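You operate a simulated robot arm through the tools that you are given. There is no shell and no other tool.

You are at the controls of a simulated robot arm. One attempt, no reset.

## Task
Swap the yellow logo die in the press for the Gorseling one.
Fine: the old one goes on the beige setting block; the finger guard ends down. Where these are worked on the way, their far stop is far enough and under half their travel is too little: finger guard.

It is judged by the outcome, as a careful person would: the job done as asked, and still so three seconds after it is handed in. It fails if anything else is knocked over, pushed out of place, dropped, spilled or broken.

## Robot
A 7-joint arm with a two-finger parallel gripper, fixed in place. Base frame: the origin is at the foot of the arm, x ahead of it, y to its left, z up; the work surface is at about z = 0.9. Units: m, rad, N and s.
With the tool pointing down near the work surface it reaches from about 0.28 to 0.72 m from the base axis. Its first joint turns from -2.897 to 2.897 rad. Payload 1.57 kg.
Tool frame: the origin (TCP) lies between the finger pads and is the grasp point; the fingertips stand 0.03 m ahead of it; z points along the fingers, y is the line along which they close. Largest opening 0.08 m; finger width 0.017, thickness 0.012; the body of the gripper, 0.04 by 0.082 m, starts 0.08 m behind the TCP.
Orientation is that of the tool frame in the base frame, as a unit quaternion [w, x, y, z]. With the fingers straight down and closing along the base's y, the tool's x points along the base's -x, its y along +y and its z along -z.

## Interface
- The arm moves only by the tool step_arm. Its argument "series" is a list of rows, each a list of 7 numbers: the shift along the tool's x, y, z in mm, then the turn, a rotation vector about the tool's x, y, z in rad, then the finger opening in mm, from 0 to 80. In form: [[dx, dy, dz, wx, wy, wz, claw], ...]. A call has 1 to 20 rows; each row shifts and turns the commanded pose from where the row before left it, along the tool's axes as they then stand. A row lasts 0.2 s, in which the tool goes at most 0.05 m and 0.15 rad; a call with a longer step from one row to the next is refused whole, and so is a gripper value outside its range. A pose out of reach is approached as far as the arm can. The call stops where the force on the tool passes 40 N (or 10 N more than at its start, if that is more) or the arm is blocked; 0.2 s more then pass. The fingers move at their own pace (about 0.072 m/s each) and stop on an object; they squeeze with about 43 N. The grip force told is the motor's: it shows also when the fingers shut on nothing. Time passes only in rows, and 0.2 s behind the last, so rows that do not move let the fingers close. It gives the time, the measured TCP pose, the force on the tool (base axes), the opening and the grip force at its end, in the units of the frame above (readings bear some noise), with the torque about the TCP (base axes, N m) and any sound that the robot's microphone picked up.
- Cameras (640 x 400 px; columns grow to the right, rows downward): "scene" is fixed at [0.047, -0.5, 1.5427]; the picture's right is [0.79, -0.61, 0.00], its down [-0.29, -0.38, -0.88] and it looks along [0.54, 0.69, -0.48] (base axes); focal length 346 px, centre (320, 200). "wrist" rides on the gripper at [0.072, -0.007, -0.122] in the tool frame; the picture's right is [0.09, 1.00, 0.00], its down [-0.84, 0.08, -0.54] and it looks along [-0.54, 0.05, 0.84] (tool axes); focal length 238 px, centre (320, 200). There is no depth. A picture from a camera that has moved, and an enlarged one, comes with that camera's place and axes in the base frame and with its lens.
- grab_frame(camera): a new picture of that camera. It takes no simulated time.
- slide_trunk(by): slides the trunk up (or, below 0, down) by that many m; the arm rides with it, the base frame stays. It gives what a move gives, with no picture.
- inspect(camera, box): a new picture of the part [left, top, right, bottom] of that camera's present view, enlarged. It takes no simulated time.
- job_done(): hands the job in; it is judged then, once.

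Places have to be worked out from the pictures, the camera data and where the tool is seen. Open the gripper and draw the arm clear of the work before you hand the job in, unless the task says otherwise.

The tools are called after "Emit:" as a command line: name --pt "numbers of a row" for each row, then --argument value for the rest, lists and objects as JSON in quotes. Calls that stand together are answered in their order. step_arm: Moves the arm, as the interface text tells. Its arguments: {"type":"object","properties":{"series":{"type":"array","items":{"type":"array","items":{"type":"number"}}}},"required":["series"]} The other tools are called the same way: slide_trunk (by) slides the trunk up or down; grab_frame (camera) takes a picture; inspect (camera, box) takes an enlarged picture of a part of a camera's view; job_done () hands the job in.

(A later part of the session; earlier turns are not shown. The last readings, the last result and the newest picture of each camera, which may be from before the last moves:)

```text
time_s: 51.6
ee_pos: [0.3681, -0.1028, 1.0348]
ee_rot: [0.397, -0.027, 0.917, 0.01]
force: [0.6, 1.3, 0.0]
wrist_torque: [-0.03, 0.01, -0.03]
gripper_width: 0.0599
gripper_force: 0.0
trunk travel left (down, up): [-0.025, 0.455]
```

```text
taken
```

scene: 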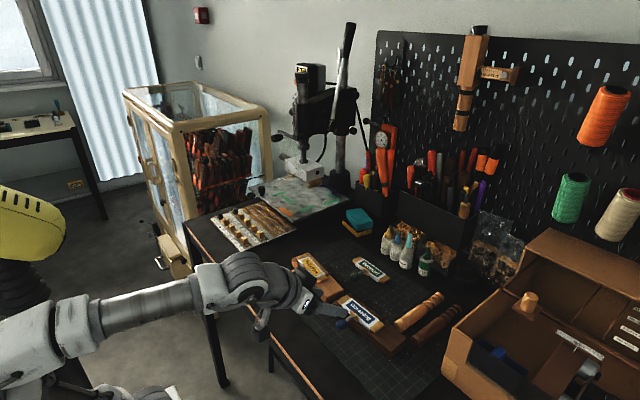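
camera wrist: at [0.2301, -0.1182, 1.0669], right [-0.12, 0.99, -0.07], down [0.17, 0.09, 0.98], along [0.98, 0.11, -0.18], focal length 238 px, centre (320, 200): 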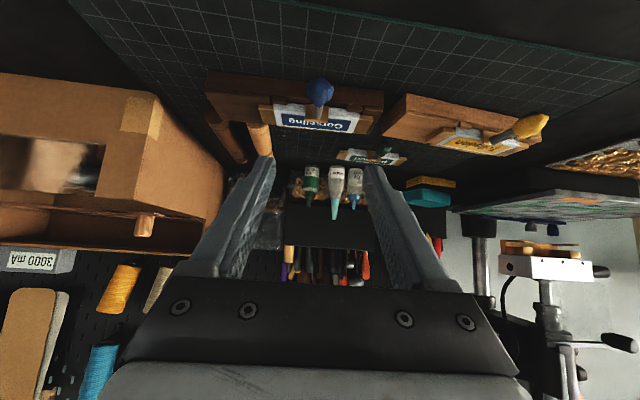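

The blue knob is ahead at about (0.414, -0.104, 0.938). I'll correct yaw/pitch slightly and descend to the pre-grasp point 50 mm from it.

Emit:
step_arm --pt "0 0 0 0.011 0.031 0.011 60" --pt "12.4 -1.1 13.2 0 0 0 60" --pt "12.4 -1.1 13.2 0 0 0 60" --pt "12.4 -1.1 13.2 0 0 0 60" --pt "0 0 0 0 0 0 60"

Emit:
inspect --camera "wrist" --box '[230, 80, 430, 205]'

Emit:
inspect --camera "scene" --box '[295, 275, 395, 350]'

```text
time_s: 52.9
ee_pos: [0.3701, -0.1038, 0.9841]
ee_rot: [0.383, -0.021, 0.923, 0.007]
force: [-0.2, -1.0, -0.8]
wrist_torque: [0.0, -0.04, -0.02]
gripper_width: 0.0604
gripper_force: 0.1
trunk travel left (down, up): [-0.025, 0.455]
```

```text
3.20 times, centred on (330, 142) of wrist
camera zoom: at [0.2334, -0.1166, 1.0189], right [-0.11, 0.99, -0.07], down [0.2, 0.09, 0.97], along [0.97, 0.09, -0.21], focal length 763 px, centre (288, 384)
```

zoom: 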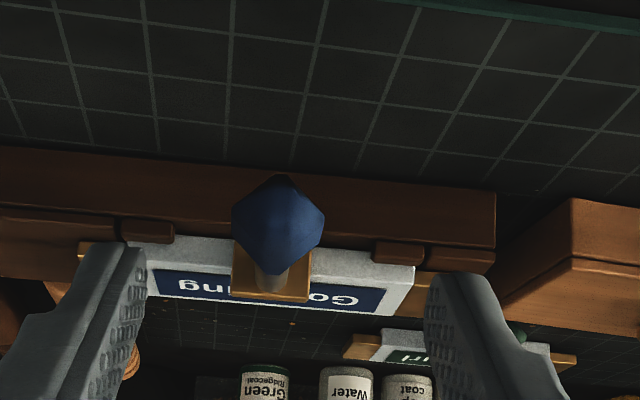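

```text
5.33 times, centred on (345, 312) of scene
camera zoom: at [0.047, -0.5, 1.5427], right [0.79, -0.61, 0.0], down [-0.29, -0.38, -0.88], along [0.54, 0.69, -0.48], focal length 1845 px, centre (187, -400)
```

zoom: 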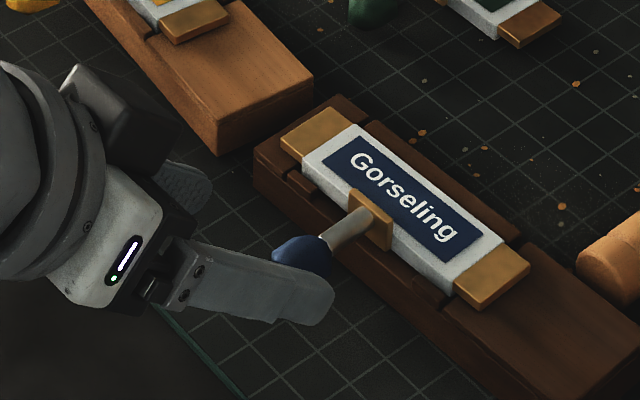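

Aligned with the die's yaw (2.5°). Knob computed at (0.4125, -0.105, 0.9395); I'll advance 53 mm along the tool axis to surround it.

Emit:
step_arm --pt "0.6 -1 17.8 0 0 0 60" --pt "0.6 -1 17.8 0 0 0 60" --pt "0.6 -1 17.8 0 0 0 60" --pt "0 0 0 0 0 0 60" --pt "0 0 0 0 0 0 60"

Emit:
inspect --camera "wrist" --box '[240, 130, 400, 230]'

Emit:
inspect --camera "scene" --box '[310, 285, 390, 345]'

```text
time_s: 54.0
ee_pos: [0.4077, -0.1063, 0.9435]
ee_rot: [0.383, -0.02, 0.924, 0.006]
force: [0.2, 0.2, -0.1]
wrist_torque: [0.02, 0.0, 0.0]
gripper_width: 0.0598
gripper_force: 0.1
trunk travel left (down, up): [-0.025, 0.455]
```

```text
4.00 times, centred on (320, 180) of wrist
camera zoom: at [0.2705, -0.1191, 0.9801], right [-0.11, 0.99, -0.07], down [0.2, 0.09, 0.97], along [0.97, 0.09, -0.21], focal length 953 px, centre (320, 280)
```

zoom: 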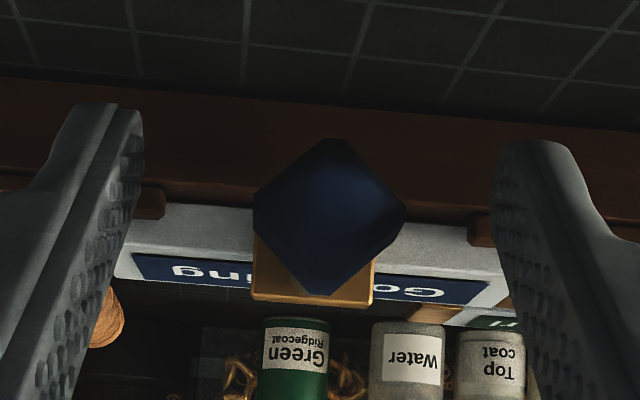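

```text
6.67 times, centred on (350, 315) of scene
camera zoom: at [0.047, -0.5, 1.5427], right [0.79, -0.61, 0.0], down [-0.29, -0.38, -0.88], along [0.54, 0.69, -0.48], focal length 2306 px, centre (120, -567)
```

zoom: 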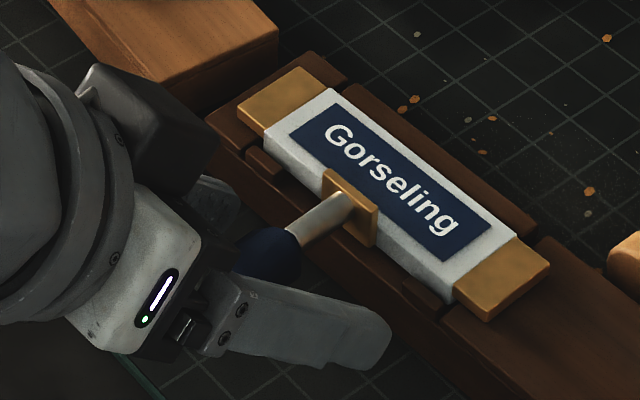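

Compared with the yellow grasp picture, the knob is ~2.3 mm to +y, slightly nearer and ~0.8 mm lower; I'll shift the tool to get the same relation as before.

Emit:
step_arm --pt "2.6 2.4 -1.4 0 0 0 60" --pt "0 0 0 0 0 0 60" --pt "0 0 0 0 0 0 60"

Emit:
inspect --camera "wrist" --box '[240, 130, 400, 230]'

```text
time_s: 54.9
ee_pos: [0.4043, -0.1035, 0.9444]
ee_rot: [0.383, -0.02, 0.923, 0.007]
force: [-0.6, 0.1, -0.2]
wrist_torque: [-0.02, -0.01, 0.04]
gripper_width: 0.0599
gripper_force: 0.1
trunk travel left (down, up): [-0.025, 0.455]
```

```text
4.00 times, centred on (320, 180) of wrist
camera zoom: at [0.2669, -0.116, 0.9799], right [-0.11, 0.99, -0.07], down [0.2, 0.09, 0.97], along [0.97, 0.09, -0.21], focal length 953 px, centre (320, 280)
```

zoom: 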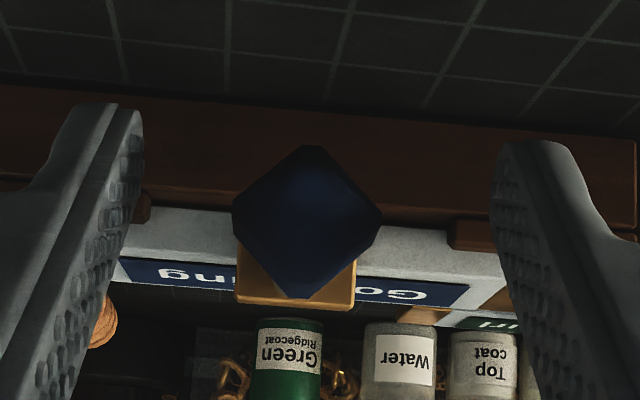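

Very close to the yellow grasp relation now; a 1.3 mm lateral tweak and then I'll close on the blue knob.

Emit:
step_arm --pt "0.2 -1.3 0.2 0 0 0 60" --pt "0 0 0 0 0 0 10" --pt "0 0 0 0 0 0 10" --pt "0 0 0 0 0 0 10" --pt "0 0 0 0 0 0 10"

Emit:
inspect --camera "wrist" --box '[240, 130, 400, 230]'

Emit:
inspect --camera "scene" --box '[310, 285, 390, 345]'

```text
time_s: 56.0
ee_pos: [0.4052, -0.1047, 0.9453]
ee_rot: [0.384, -0.02, 0.923, 0.006]
force: [0.0, 0.5, 1.3]
wrist_torque: [0.07, -0.06, -0.01]
gripper_width: 0.0229
gripper_force: 35.0
trunk travel left (down, up): [-0.025, 0.455]
```

```text
4.00 times, centred on (320, 180) of wrist
camera zoom: at [0.2675, -0.1176, 0.9797], right [-0.11, 0.99, -0.07], down [0.2, 0.09, 0.97], along [0.97, 0.09, -0.21], focal length 953 px, centre (320, 280)
```

zoom: 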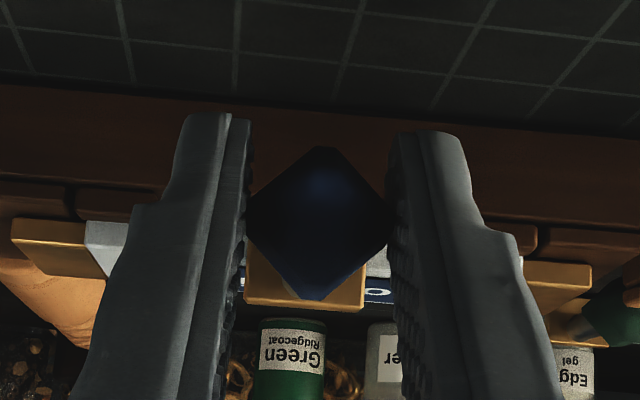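

```text
6.67 times, centred on (350, 315) of scene
camera zoom: at [0.047, -0.5, 1.5427], right [0.79, -0.61, 0.0], down [-0.29, -0.38, -0.88], along [0.54, 0.69, -0.48], focal length 2306 px, centre (120, -567)
```

zoom: 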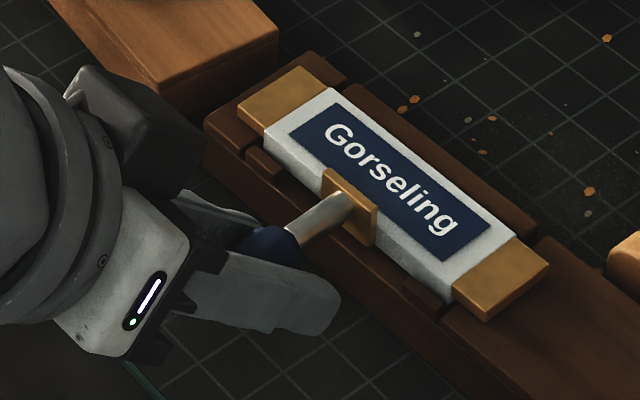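

Blue knob is held with practically the same relation as the yellow one was. Lifting straight up, slowly at first.

Emit:
step_arm --pt "-3.5 0 -3.5 0 0 0 10" --pt "-5 0 -5 0 0 0 10" --pt "-7 0 -7 0 0 0 10" --pt "-10 0 -10 0 0 0 10" --pt "-14 0 -14 0 0 0 10" --pt "-14 0 -14 0 0 0 10" --pt "-14 0 -14 0 0 0 10" --pt "0 0 0 0 0 0 10"

Emit:
inspect --camera "scene" --box '[290, 245, 410, 345]'

Emit:
inspect --camera "wrist" --box '[240, 130, 400, 230]'

```text
time_s: 57.9
ee_pos: [0.4062, -0.1037, 1.0384]
ee_rot: [0.383, -0.02, 0.924, 0.006]
force: [-0.7, 0.3, -2.3]
wrist_torque: [0.0, 0.16, -0.02]
gripper_width: 0.0226
gripper_force: 35.1
trunk travel left (down, up): [-0.025, 0.455]
```

```text
4.00 times, centred on (350, 295) of scene
camera zoom: at [0.047, -0.5, 1.5427], right [0.79, -0.61, 0.0], down [-0.29, -0.38, -0.88], along [0.54, 0.69, -0.48], focal length 1384 px, centre (200, -180)
```

zoom: 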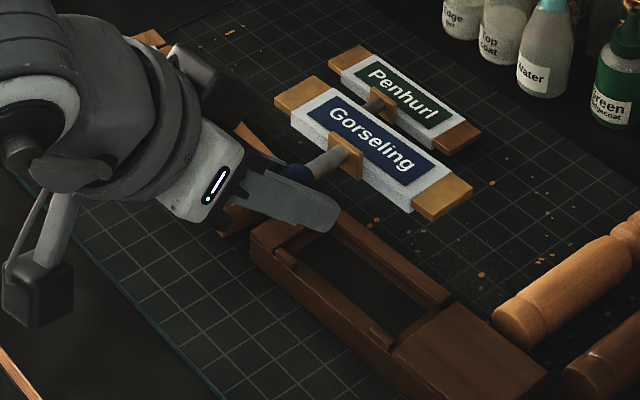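

```text
4.00 times, centred on (320, 180) of wrist
camera zoom: at [0.2681, -0.1166, 1.075], right [-0.11, 0.99, -0.07], down [0.2, 0.09, 0.97], along [0.97, 0.09, -0.21], focal length 953 px, centre (320, 280)
```

zoom: 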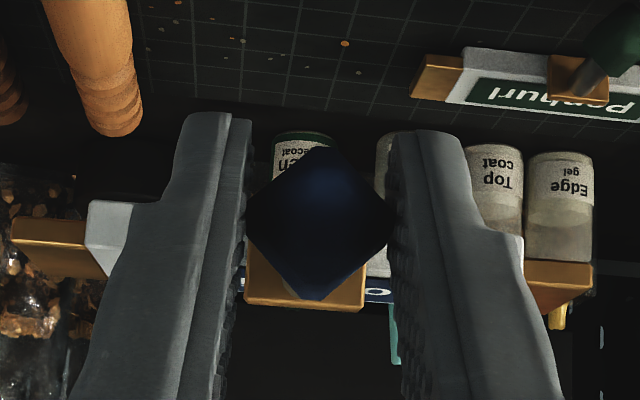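

The Gorseling die came up cleanly and level. I'll raise to z≈1.11, turn to about 0.5° yaw, and carry it across toward the press, staying at x < 0.5.

Emit:
step_arm --pt "-12.4 0 -12.4 0 0 0 10" --pt "-12.4 0 -12.4 0 0 0 10" --pt "-12.4 0 -12.4 0 0 0 10" --pt "-12.4 0 -12.4 0 0 0 10" --pt "0 0 0 0.024 0 0.024 10" --pt "-2 15 3.2 0 0 0 10" --pt "-2 24.2 3.2 0 0 0 10" --pt "-2 24.2 3.2 0 0 0 10" --pt "-2 24.2 3.2 0 0 0 10" --pt "-2 24.2 3.2 0 0 0 10" --pt "-2 24.2 3.2 0 0 0 10" --pt "-2 24.2 3.2 0 0 0 10" --pt "-2 24.2 3.2 0 0 0 10" --pt "-2 24.2 3.2 0 0 0 10" --pt "-2 24.2 3.2 0 0 0 10" --pt "-2 15 3.2 0 0 0 10" --pt "0 0 0 0 0 0 10"

Emit:
grab_frame --camera "scene"

```text
time_s: 61.5
ee_pos: [0.4438, 0.1462, 1.0991]
ee_rot: [0.384, -0.005, 0.923, 0.001]
force: [-0.1, -0.3, -2.6]
wrist_torque: [0.02, 0.14, -0.02]
gripper_width: 0.0228
gripper_force: 35.3
trunk travel left (down, up): [-0.025, 0.455]
```

```text
taken
```

scene: 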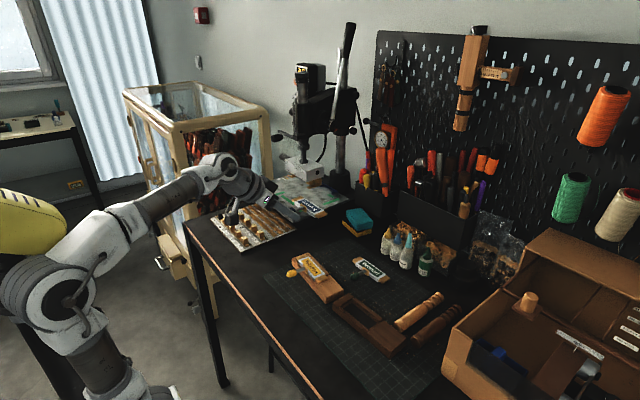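

On track with yaw ≈ 0.6°. I'll continue to the pre-insertion point in front of the press slot, TCP ≈ (0.50, 0.3805, 1.052).

Emit:
step_arm --pt "-0.81 23.4 7.46 0 0 0 10" --pt "-0.81 23.4 7.46 0 0 0 10" --pt "-0.81 23.4 7.46 0 0 0 10" --pt "-0.81 23.4 7.46 0 0 0 10" --pt "-0.81 23.4 7.46 0 0 0 10" --pt "-0.81 23.4 7.46 0 0 0 10" --pt "-0.81 23.4 7.46 0 0 0 10" --pt "-0.81 23.4 7.46 0 0 0 10" --pt "-0.81 23.4 7.46 0 0 0 10" --pt "-0.81 23.4 7.46 0 0 0 10" --pt "0 0 0 0 0 0 10" --pt "0 0 0 0 0 0 10"

Emit:
inspect --camera "scene" --box '[260, 130, 340, 200]'

Emit:
inspect --camera "wrist" --box '[230, 120, 410, 233]'

```text
time_s: 64.0
ee_pos: [0.4969, 0.3812, 1.0518]
ee_rot: [0.383, -0.005, 0.924, 0.0]
force: [0.1, -0.3, -2.0]
wrist_torque: [-0.01, 0.17, 0.0]
gripper_width: 0.0225
gripper_force: 35.0
trunk travel left (down, up): [-0.025, 0.455]
```

```text
5.71 times, centred on (300, 165) of scene
camera zoom: at [0.047, -0.5, 1.5427], right [0.79, -0.61, 0.0], down [-0.29, -0.38, -0.88], along [0.54, 0.69, -0.48], focal length 1976 px, centre (434, 400)
```

zoom: 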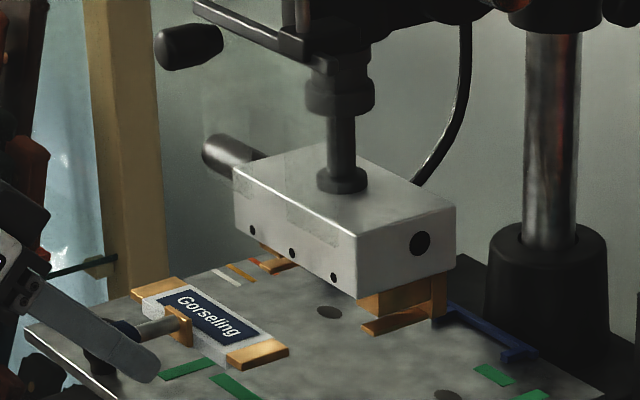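

```text
3.54 times, centred on (320, 176) of wrist
camera zoom: at [0.3588, 0.3724, 1.0869], right [-0.07, 0.99, -0.07], down [0.21, 0.08, 0.97], along [0.98, 0.06, -0.21], focal length 844 px, centre (320, 283)
```

zoom: 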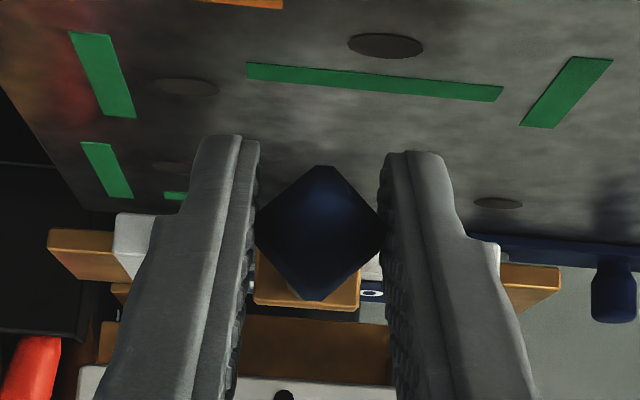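

The die is in front of the slot, level. I'll move to the exact spot where the yellow die had just cleared the rails (TCP x≈0.531) so I can compare its picture with the earlier one.

Emit:
step_arm --pt "-7.8 -0.3 8.3 0 0 0 10" --pt "-7.8 -0.3 8.3 0 0 0 10" --pt "-7.8 -0.3 8.3 0 0 0 10" --pt "0 0 0 0 0 0 10" --pt "0 0 0 0 0 0 10"

Emit:
inspect --camera "scene" --box '[260, 130, 340, 200]'

Emit:
inspect --camera "wrist" --box '[220, 110, 420, 235]'

```text
time_s: 65.2
ee_pos: [0.5317, 0.3781, 1.049]
ee_rot: [0.383, -0.004, 0.924, 0.0]
force: [-0.4, -0.7, -2.0]
wrist_torque: [0.01, 0.18, -0.01]
gripper_width: 0.0229
gripper_force: 35.2
trunk travel left (down, up): [-0.025, 0.455]
```

```text
5.71 times, centred on (300, 165) of scene
camera zoom: at [0.047, -0.5, 1.5427], right [0.79, -0.61, 0.0], down [-0.29, -0.38, -0.88], along [0.54, 0.69, -0.48], focal length 1976 px, centre (434, 400)
```

zoom: 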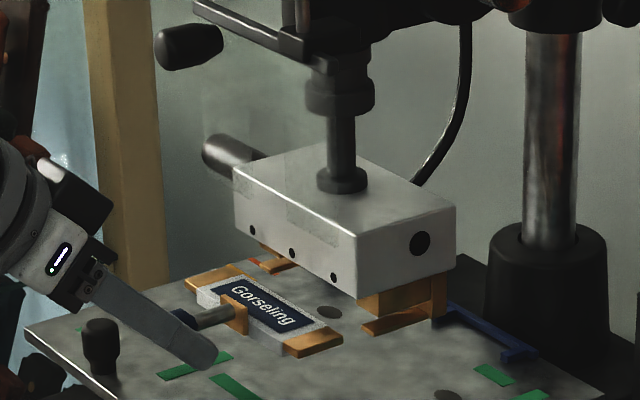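

```text
3.20 times, centred on (320, 172) of wrist
camera zoom: at [0.3946, 0.3706, 1.0841], right [-0.07, 0.99, -0.07], down [0.21, 0.08, 0.97], along [0.98, 0.06, -0.21], focal length 763 px, centre (320, 288)
```

zoom: 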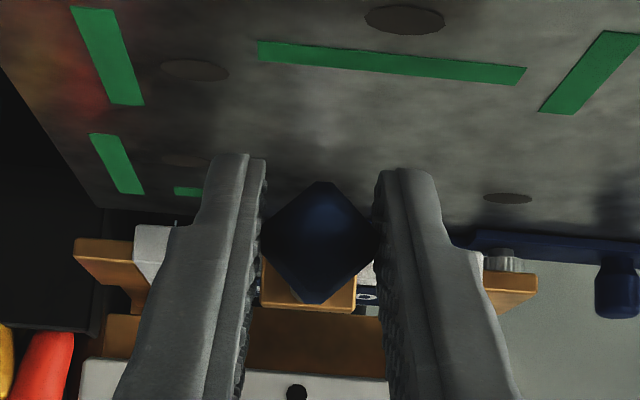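

The views match the yellow die's pull-out pictures almost to the pixel, so retracing the path should insert it. I'll push +x 20 mm in 5 mm steps and check.

Emit:
step_arm --pt "-3.5 0 3.5 0 0 0 10" --pt "-3.5 0 3.5 0 0 0 10" --pt "-3.5 0 3.5 0 0 0 10" --pt "-3.5 0 3.5 0 0 0 10" --pt "0 0 0 0 0 0 10"

Emit:
inspect --camera "scene" --box '[260, 130, 340, 200]'

Emit:
inspect --camera "wrist" --box '[220, 110, 420, 235]'

```text
time_s: 66.5
ee_pos: [0.5535, 0.379, 1.0491]
ee_rot: [0.383, -0.003, 0.924, -0.001]
force: [0.5, 0.1, -1.7]
wrist_torque: [0.01, 0.18, 0.0]
gripper_width: 0.0226
gripper_force: 35.2
trunk travel left (down, up): [-0.025, 0.455]
```

```text
5.71 times, centred on (300, 165) of scene
camera zoom: at [0.047, -0.5, 1.5427], right [0.79, -0.61, 0.0], down [-0.29, -0.38, -0.88], along [0.54, 0.69, -0.48], focal length 1976 px, centre (434, 400)
```

zoom: 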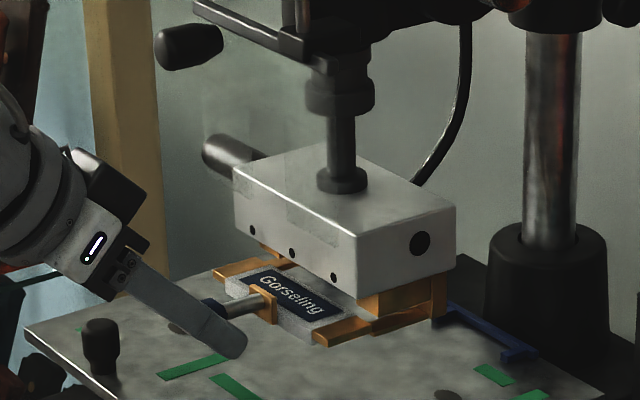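

```text
3.20 times, centred on (320, 172) of wrist
camera zoom: at [0.4151, 0.3715, 1.0843], right [-0.07, 0.99, -0.07], down [0.21, 0.08, 0.97], along [0.98, 0.06, -0.21], focal length 763 px, centre (320, 288)
```

zoom: 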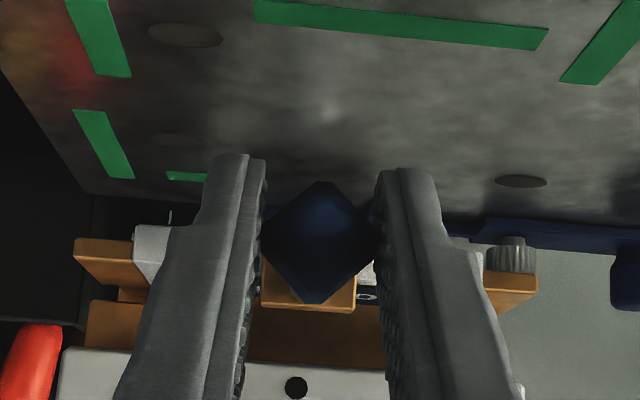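

No resistance so far. I'll zoom on the two wing/slot entrances before pushing on.

Emit:
inspect --camera "scene" --box '[292, 174, 324, 194]'

Emit:
inspect --camera "wrist" --box '[236, 175, 284, 205]'

Emit:
inspect --camera "wrist" --box '[355, 175, 403, 205]'

```text
16.00 times, centred on (308, 184) of scene
camera zoom: at [0.047, -0.5, 1.5427], right [0.79, -0.61, 0.0], down [-0.29, -0.38, -0.88], along [0.54, 0.69, -0.48], focal length 5534 px, centre (512, 456)
```

zoom: 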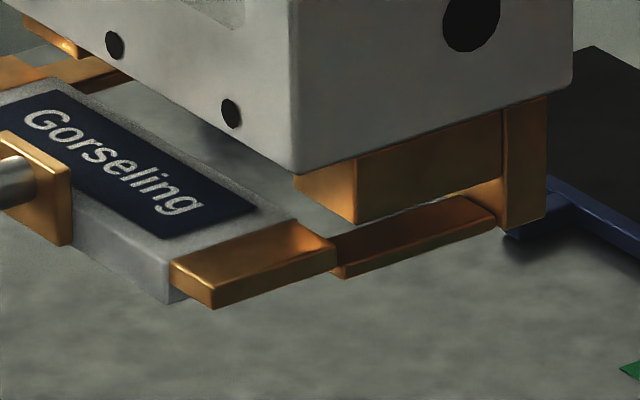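

```text
13.33 times, centred on (260, 190) of wrist
camera zoom: at [0.4151, 0.3715, 1.0843], right [-0.07, 0.99, -0.07], down [0.21, 0.08, 0.97], along [0.98, 0.06, -0.21], focal length 3178 px, centre (1120, 333)
```

zoom: 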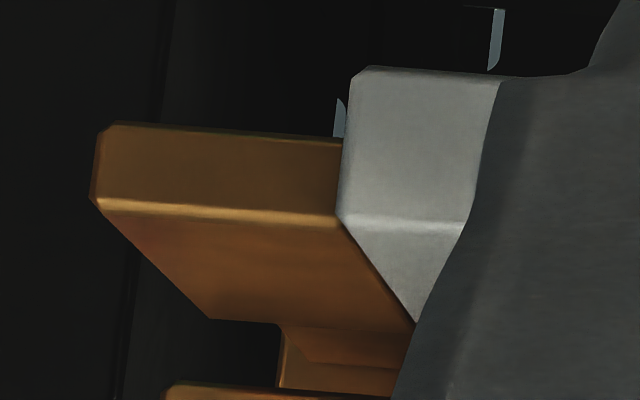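

```text
13.33 times, centred on (379, 190) of wrist
camera zoom: at [0.4151, 0.3715, 1.0843], right [-0.07, 0.99, -0.07], down [0.21, 0.08, 0.97], along [0.98, 0.06, -0.21], focal length 3178 px, centre (-467, 333)
```

zoom: 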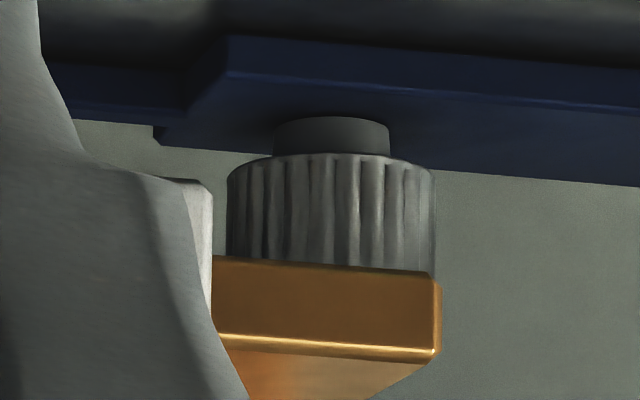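

The wing's rear edge is right at the front of the lower ledge and looks level with it, so I may need to raise slightly. Zooming further to compare wing bottom and ledge top.

Emit:
inspect --camera "scene" --box '[303, 180, 319, 190]'

Emit:
inspect --camera "scene" --box '[286, 172, 302, 182]'

Emit:
inspect --camera "wrist" --box '[240, 190, 272, 210]'

```text
16.00 times, centred on (311, 185) of scene
camera zoom: at [0.047, -0.5, 1.5427], right [0.79, -0.61, 0.0], down [-0.29, -0.38, -0.88], along [0.54, 0.69, -0.48], focal length 5534 px, centre (464, 440)
```

zoom: 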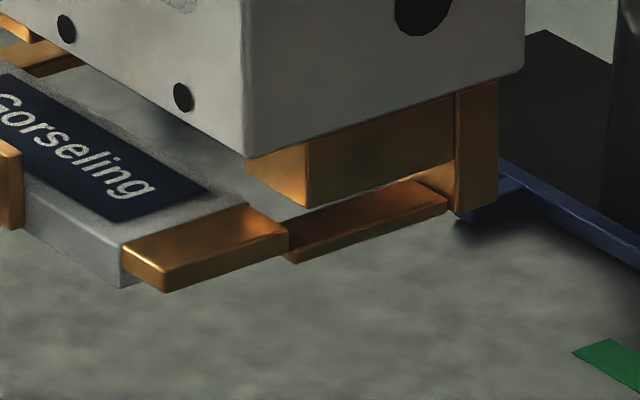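

```text
16.00 times, centred on (294, 177) of scene
camera zoom: at [0.047, -0.5, 1.5427], right [0.79, -0.61, 0.0], down [-0.29, -0.38, -0.88], along [0.54, 0.69, -0.48], focal length 5534 px, centre (736, 568)
```

zoom: 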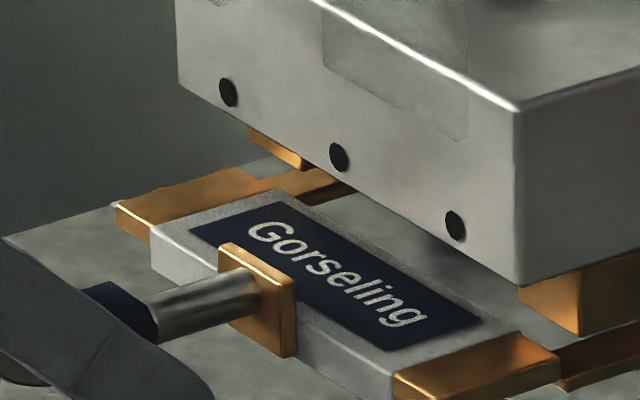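

```text
16.00 times, centred on (256, 200) of wrist
camera zoom: at [0.4151, 0.3715, 1.0843], right [-0.07, 0.99, -0.07], down [0.21, 0.08, 0.97], along [0.98, 0.06, -0.21], focal length 3814 px, centre (1344, 200)
```

zoom: 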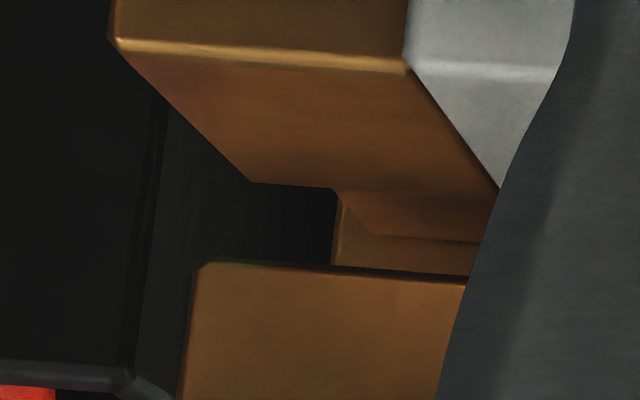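

The wing's bottom looks level with the ledge top (within ~0.3 mm), and there's several mm of room above. I'll raise 1.2 mm and push in 6 mm, watching the x-force.

Emit:
step_arm --pt "-0.85 0 -0.85 0 0 0 10" --pt "0 0 0 0 0 0 10" --pt "-2.1 0 2.1 0 0 0 10" --pt "-2.1 0 2.1 0 0 0 10" --pt "0 0 0 0 0 0 10"

Emit:
inspect --camera "scene" --box '[303, 180, 319, 190]'

```text
time_s: 67.7
ee_pos: [0.5591, 0.3791, 1.0507]
ee_rot: [0.382, -0.005, 0.924, 0.001]
force: [-0.2, -0.8, -2.2]
wrist_torque: [-0.03, 0.14, 0.01]
gripper_width: 0.0228
gripper_force: 35.4
trunk travel left (down, up): [-0.025, 0.455]
```

```text
16.00 times, centred on (311, 185) of scene
camera zoom: at [0.047, -0.5, 1.5427], right [0.79, -0.61, 0.0], down [-0.29, -0.38, -0.88], along [0.54, 0.69, -0.48], focal length 5534 px, centre (464, 440)
```

zoom: 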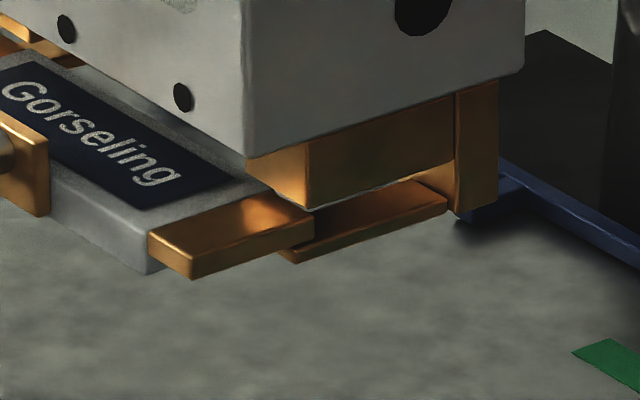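

The wing is now on top of the ledge and entering the slot without resistance. Pushing in another 20 mm.

Emit:
step_arm --pt "-2.8 0 2.8 0 0 0 10" --pt "-2.8 0 2.8 0 0 0 10" --pt "-2.8 0 2.8 0 0 0 10" --pt "-2.8 0 2.8 0 0 0 10" --pt "-2.8 0 2.8 0 0 0 10" --pt "0 0 0 0 0 0 10"

Emit:
inspect --camera "scene" --box '[290, 165, 326, 195]'

Emit:
inspect --camera "wrist" --box '[220, 120, 420, 245]'

```text
time_s: 69.0
ee_pos: [0.5782, 0.379, 1.0504]
ee_rot: [0.383, -0.005, 0.924, 0.0]
force: [-0.3, -0.7, -2.5]
wrist_torque: [0.01, 0.17, -0.02]
gripper_width: 0.0224
gripper_force: 35.6
trunk travel left (down, up): [-0.025, 0.455]
```

```text
13.33 times, centred on (308, 180) of scene
camera zoom: at [0.047, -0.5, 1.5427], right [0.79, -0.61, 0.0], down [-0.29, -0.38, -0.88], along [0.54, 0.69, -0.48], focal length 4612 px, centre (480, 467)
```

zoom: 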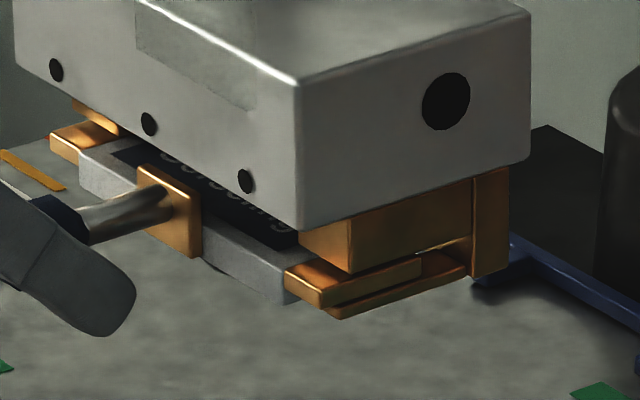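

```text
3.20 times, centred on (320, 182) of wrist
camera zoom: at [0.4412, 0.3707, 1.0862], right [-0.07, 0.99, -0.07], down [0.21, 0.08, 0.97], along [0.98, 0.06, -0.21], focal length 763 px, centre (320, 256)
```

zoom: 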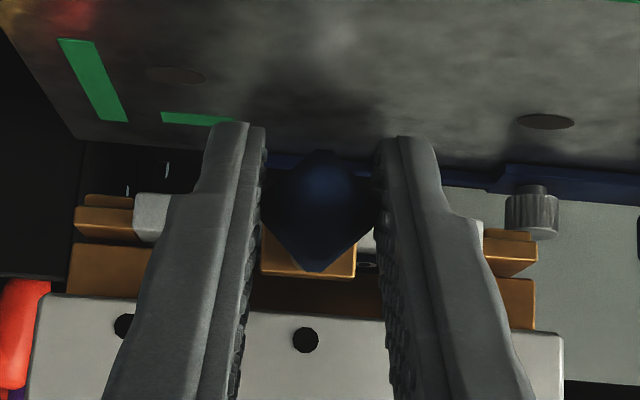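

Sliding in without force. I'll push the remaining ~14 mm gently toward the seated position the yellow die had (TCP x≈0.5926).

Emit:
step_arm --pt "-2.1 0 2.1 0 0 0 10" --pt "-2.1 0 2.1 0 0 0 10" --pt "-2.1 0 2.1 0 0 0 10" --pt "-2.1 0 2.1 0 0 0 10" --pt "-1.4 0 1.4 0 0 0 10" --pt "0 0 0 0 0 0 10"

Emit:
inspect --camera "scene" --box '[270, 145, 335, 195]'

Emit:
inspect --camera "wrist" --box '[240, 130, 400, 230]'

```text
time_s: 70.5
ee_pos: [0.5921, 0.3796, 1.0507]
ee_rot: [0.382, -0.005, 0.924, 0.001]
force: [-7.8, 1.1, -1.0]
wrist_torque: [0.04, 0.13, -0.3]
gripper_width: 0.0229
gripper_force: 35.1
trunk travel left (down, up): [-0.025, 0.455]
```

```text
8.00 times, centred on (302, 170) of scene
camera zoom: at [0.047, -0.5, 1.5427], right [0.79, -0.61, 0.0], down [-0.29, -0.38, -0.88], along [0.54, 0.69, -0.48], focal length 2767 px, centre (460, 440)
```

zoom: 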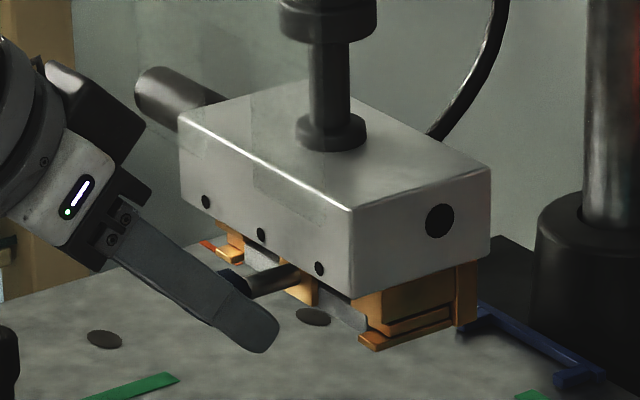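

```text
4.00 times, centred on (320, 180) of wrist
camera zoom: at [0.4547, 0.3713, 1.0858], right [-0.07, 0.99, -0.07], down [0.21, 0.08, 0.97], along [0.98, 0.06, -0.21], focal length 953 px, centre (320, 280)
```

zoom: 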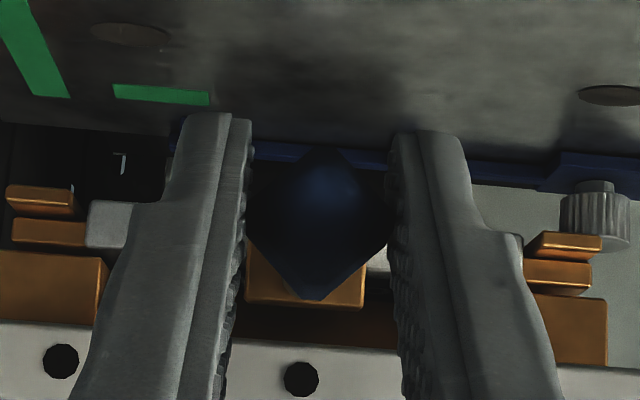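

The die reached its back stop (-8 N in x) at the same place the yellow one sat. I'll settle it down 1.2 mm onto the ledges, then open the fingers slowly.

Emit:
step_arm --pt "0.85 0 0.85 0 0 0 10" --pt "0 0 0 0 0 0 10"

Emit:
inspect --camera "scene" --box '[290, 165, 326, 195]'

```text
time_s: 71.0
ee_pos: [0.5919, 0.38, 1.0509]
ee_rot: [0.384, -0.005, 0.923, 0.0]
force: [-6.4, 2.9, 3.4]
wrist_torque: [0.09, -0.22, -0.02]
gripper_width: 0.0227
gripper_force: 34.8
trunk travel left (down, up): [-0.025, 0.455]
```

```text
13.33 times, centred on (308, 180) of scene
camera zoom: at [0.047, -0.5, 1.5427], right [0.79, -0.61, 0.0], down [-0.29, -0.38, -0.88], along [0.54, 0.69, -0.48], focal length 4612 px, centre (480, 467)
```

zoom: 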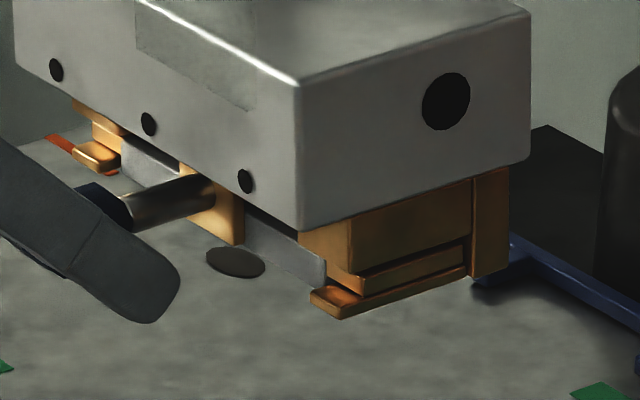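

The wings rest on the ledges (+3 N) fully inside the rails. Opening the fingers gradually.

Emit:
step_arm --pt "0.4 0 -0.4 0 0 0 10" --pt "0 0 0 0 0 0 26" --pt "0 0 0 0 0 0 32" --pt "0 0 0 0 0 0 45" --pt "0 0 0 0 0 0 60" --pt "0 0 0 0 0 0 60"

Emit:
inspect --camera "scene" --box '[290, 165, 326, 195]'

Emit:
inspect --camera "wrist" --box '[240, 130, 400, 230]'

```text
time_s: 72.5
ee_pos: [0.5915, 0.3788, 1.0485]
ee_rot: [0.384, -0.005, 0.923, -0.001]
force: [-0.5, 0.6, 0.8]
wrist_torque: [0.0, -0.02, -0.03]
gripper_width: 0.0601
gripper_force: 0.0
trunk travel left (down, up): [-0.025, 0.455]
```

```text
13.33 times, centred on (308, 180) of scene
camera zoom: at [0.047, -0.5, 1.5427], right [0.79, -0.61, 0.0], down [-0.29, -0.38, -0.88], along [0.54, 0.69, -0.48], focal length 4612 px, centre (480, 467)
```

zoom: 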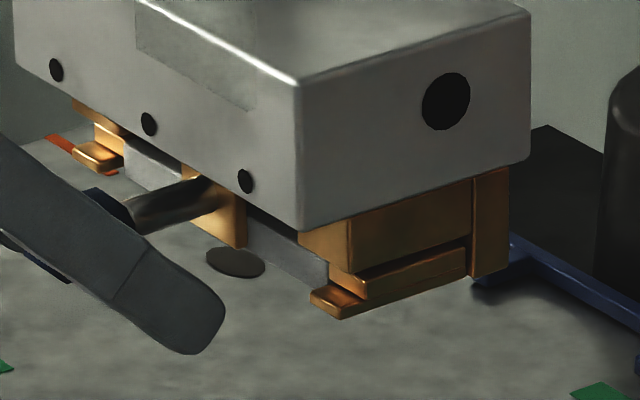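

```text
4.00 times, centred on (320, 180) of wrist
camera zoom: at [0.4547, 0.3707, 1.0843], right [-0.07, 0.99, -0.07], down [0.21, 0.08, 0.97], along [0.98, 0.06, -0.21], focal length 953 px, centre (320, 280)
```

zoom: 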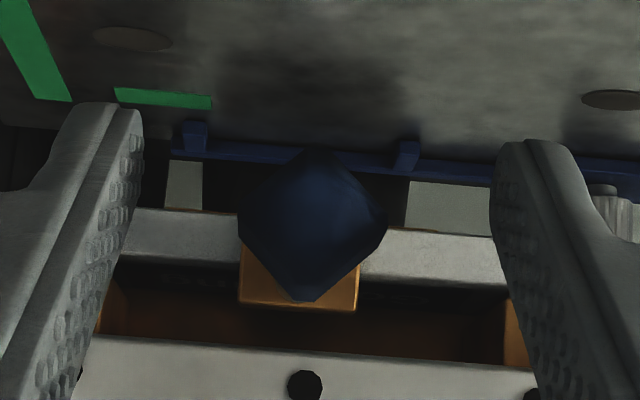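

The Gorseling die is seated and released. I'll retreat along the tool axis and rise to a point in front of the raised guard's grip.

Emit:
step_arm --pt "0 0 -18 0 0 0 60" --pt "0 0 -24 0 0 0 60" --pt "0 0 -24 0 0 0 60" --pt "0 0 -24 0 0 0 60" --pt "-14.7 7.75 -18.9 0 0 0 50" --pt "-14.7 7.75 -18.9 0 0 0 50" --pt "-14.7 7.75 -18.9 0 0 0 50" --pt "-14.7 7.75 -18.9 0 0 0 50" --pt "-14.7 7.75 -18.9 0 0 0 50" --pt "-14.7 7.75 -18.9 0 0 0 50" --pt "0 0 0 0 0 0 50" --pt "0 0 0 0 0 0 50"

Emit:
grab_frame --camera "wrist"

Emit:
inspect --camera "scene" --box '[260, 110, 340, 200]'

Emit:
inspect --camera "scene" --box '[270, 145, 335, 195]'

```text
time_s: 75.0
ee_pos: [0.4882, 0.393, 1.1826]
ee_rot: [0.383, -0.004, 0.924, -0.001]
force: [0.1, -0.8, -0.1]
wrist_torque: [0.0, -0.04, -0.02]
gripper_width: 0.0499
gripper_force: 0.1
out of reach, approached as far as the arm can: row 6, 7, 8, 9, 10
trunk travel left (down, up): [-0.025, 0.455]
```

```text
taken
camera wrist: at [0.3501, 0.3835, 1.2174], right [-0.07, 0.99, -0.07], down [0.21, 0.08, 0.97], along [0.98, 0.06, -0.21], focal length 238 px, centre (320, 200)
```

wrist: 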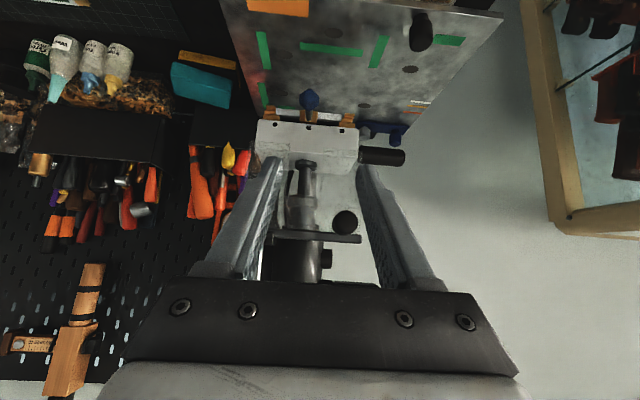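

```text
4.44 times, centred on (300, 155) of scene
camera zoom: at [0.047, -0.5, 1.5427], right [0.79, -0.61, 0.0], down [-0.29, -0.38, -0.88], along [0.54, 0.69, -0.48], focal length 1537 px, centre (409, 400)
```

zoom: 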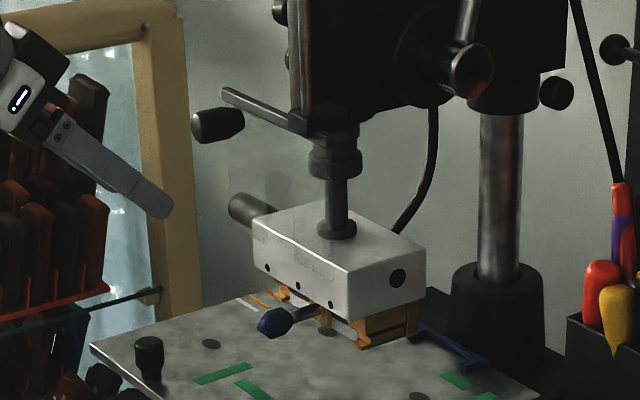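

```text
8.00 times, centred on (302, 170) of scene
camera zoom: at [0.047, -0.5, 1.5427], right [0.79, -0.61, 0.0], down [-0.29, -0.38, -0.88], along [0.54, 0.69, -0.48], focal length 2767 px, centre (460, 440)
```

zoom: 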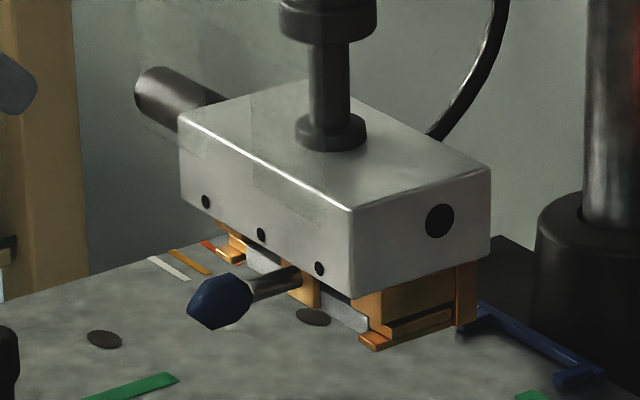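

The blue-knob die is seated just like the old one was. The pre-grasp for the guard grip is out of reach with the trunk this low, so I'll raise the trunk 0.2 m (the tool is clear of the press and rides up with it).

Emit:
slide_trunk --by 0.2

Emit:
step_arm --pt "0 0 0 0 0 0 50" --pt "0 0 0 0 0 0 50"

```text
time_s: 77.2
ee_pos: [0.4881, 0.3928, 1.3817]
ee_rot: [0.384, -0.005, 0.923, 0.0]
force: [-0.4, 0.2, -0.3]
wrist_torque: [0.0, -0.02, 0.01]
gripper_width: 0.05
gripper_force: 0.1
trunk travel left (down, up): [-0.225, 0.255]
```

```text
time_s: 77.8
ee_pos: [0.4864, 0.3914, 1.3821]
ee_rot: [0.383, -0.004, 0.924, 0.0]
force: [-0.7, -0.1, 0.7]
wrist_torque: [-0.01, 0.0, -0.02]
gripper_width: 0.0499
gripper_force: 0.1
trunk travel left (down, up): [-0.225, 0.255]
```

Now in range. Moving to the pre-grasp point in front of the raised grip, (0.510, 0.4255, 1.255).

Emit:
step_arm --pt "12.2 5.7 17.8 0 0 0 50" --pt "12.2 5.7 17.8 0 0 0 50" --pt "12.2 5.7 17.8 0 0 0 50" --pt "12.2 5.7 17.8 0 0 0 50" --pt "12.2 5.7 17.8 0 0 0 50" --pt "12.2 5.7 17.8 0 0 0 50" --pt "0 0 0 0 0 0 50" --pt "0 0 0 0 0 0 50"

Emit:
inspect --camera "wrist" --box '[220, 100, 420, 225]'

Emit:
inspect --camera "scene" --box '[250, 90, 330, 180]'

```text
time_s: 79.6
ee_pos: [0.5144, 0.4253, 1.2547]
ee_rot: [0.384, -0.005, 0.923, 0.0]
force: [-0.1, 0.8, 0.3]
wrist_torque: [0.01, -0.02, 0.0]
gripper_width: 0.05
gripper_force: 0.0
trunk travel left (down, up): [-0.225, 0.255]
```

```text
3.20 times, centred on (320, 162) of wrist
camera zoom: at [0.3748, 0.4171, 1.2903], right [-0.07, 0.99, -0.07], down [0.21, 0.08, 0.97], along [0.98, 0.06, -0.21], focal length 763 px, centre (320, 320)
```

zoom: 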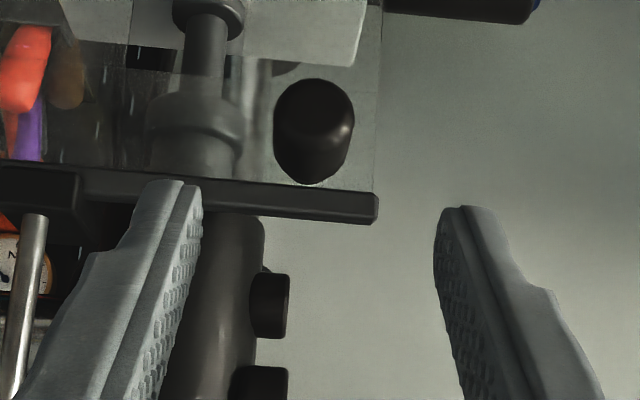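

```text
4.44 times, centred on (290, 135) of scene
camera zoom: at [0.047, -0.5, 1.5427], right [0.79, -0.61, 0.0], down [-0.29, -0.38, -0.88], along [0.54, 0.69, -0.48], focal length 1537 px, centre (453, 489)
```

zoom: 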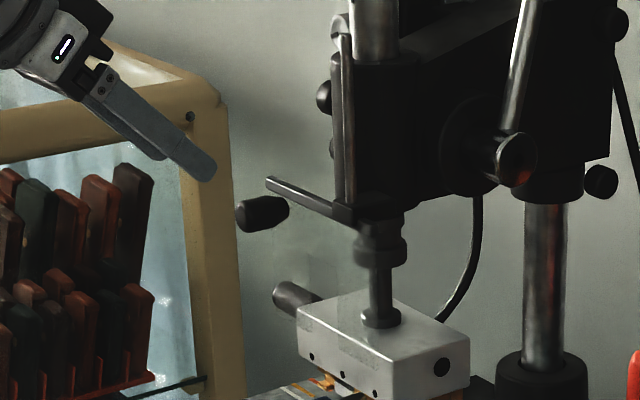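

The raised grip is at about (0.588, 0.424, 1.1875). I'll advance 77 mm along the tool axis to surround it and close.

Emit:
step_arm --pt "0.6 -0.4 19.2 0 0 0 50" --pt "0.6 -0.4 19.2 0 0 0 50" --pt "0.6 -0.4 19.2 0 0 0 50" --pt "0.6 -0.3 19.1 0 0 0 50" --pt "0 0 0 0 0 0 50"

Emit:
inspect --camera "wrist" --box '[220, 80, 420, 205]'

```text
time_s: 80.8
ee_pos: [0.5642, 0.4247, 1.198]
ee_rot: [0.383, -0.005, 0.924, 0.001]
force: [0.4, -0.6, -0.3]
wrist_torque: [-0.04, -0.01, -0.07]
gripper_width: 0.0502
gripper_force: 0.0
trunk travel left (down, up): [-0.225, 0.255]
```

```text
3.20 times, centred on (320, 142) of wrist
camera zoom: at [0.4274, 0.4164, 1.2345], right [-0.07, 0.99, -0.07], down [0.21, 0.08, 0.97], along [0.98, 0.06, -0.21], focal length 763 px, centre (320, 384)
```

zoom: 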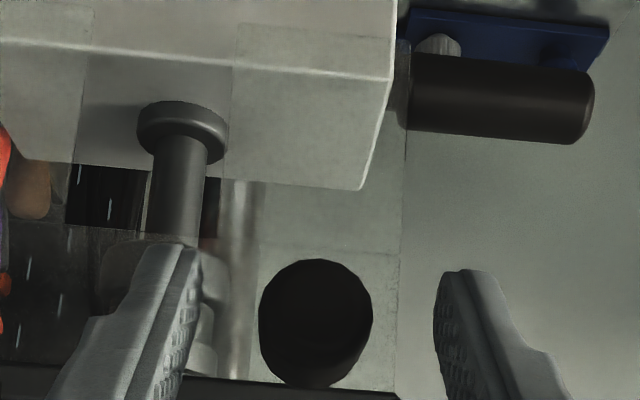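

The grip is centred between the fingers. Closing on it.

Emit:
step_arm --pt "0 0 0 0 0 0 10" --pt "0 0 0 0 0 0 10" --pt "0 0 0 0 0 0 10" --pt "0 0 0 0 0 0 10"

```text
time_s: 81.8
ee_pos: [0.5648, 0.4242, 1.1992]
ee_rot: [0.382, -0.003, 0.924, -0.001]
force: [-0.4, -4.7, -2.7]
wrist_torque: [-0.08, -0.01, -0.11]
gripper_width: 0.0223
gripper_force: 35.2
trunk travel left (down, up): [-0.225, 0.255]
```

Grip held. Lowering the guard 40 mm first, then checking the notch against the handle.

Emit:
step_arm --pt "3.5 -0.5 3.5 0 0 0 10" --pt "5.66 -0.3 5.66 0 0 0 10" --pt "5.66 0 5.66 0 0 0 10" --pt "5.66 0 5.66 0 0 0 10" --pt "5.66 0 5.66 0 0 0 10" --pt "0 0 0 0 0 0 10"

Emit:
inspect --camera "scene" --box '[260, 120, 335, 200]'

Emit:
inspect --camera "wrist" --box '[220, 60, 420, 205]'

```text
time_s: 83.2
ee_pos: [0.5651, 0.4237, 1.1602]
ee_rot: [0.384, -0.005, 0.923, 0.001]
force: [12.2, 7.8, 1.5]
wrist_torque: [0.16, -0.52, 0.14]
gripper_width: 0.0223
gripper_force: 35.2
trunk travel left (down, up): [-0.225, 0.255]
```

```text
5.00 times, centred on (298, 160) of scene
camera zoom: at [0.047, -0.5, 1.5427], right [0.79, -0.61, 0.0], down [-0.29, -0.38, -0.88], along [0.54, 0.69, -0.48], focal length 1729 px, centre (432, 400)
```

zoom: 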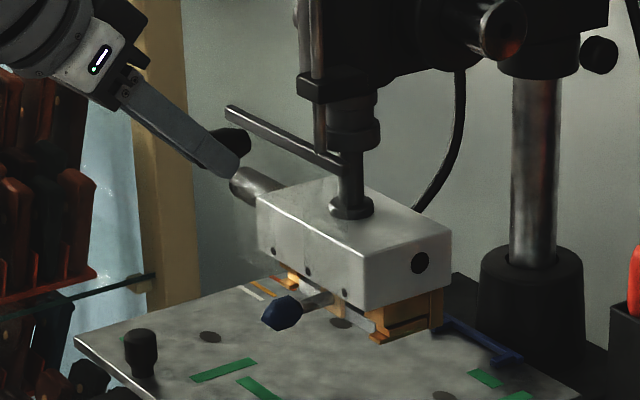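

```text
2.76 times, centred on (320, 132) of wrist
camera zoom: at [0.4273, 0.4151, 1.1957], right [-0.08, 0.99, -0.07], down [0.21, 0.08, 0.98], along [0.98, 0.06, -0.21], focal length 658 px, centre (320, 386)
```

zoom: 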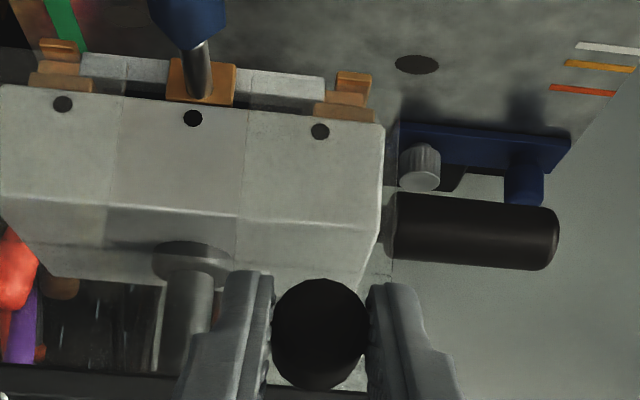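

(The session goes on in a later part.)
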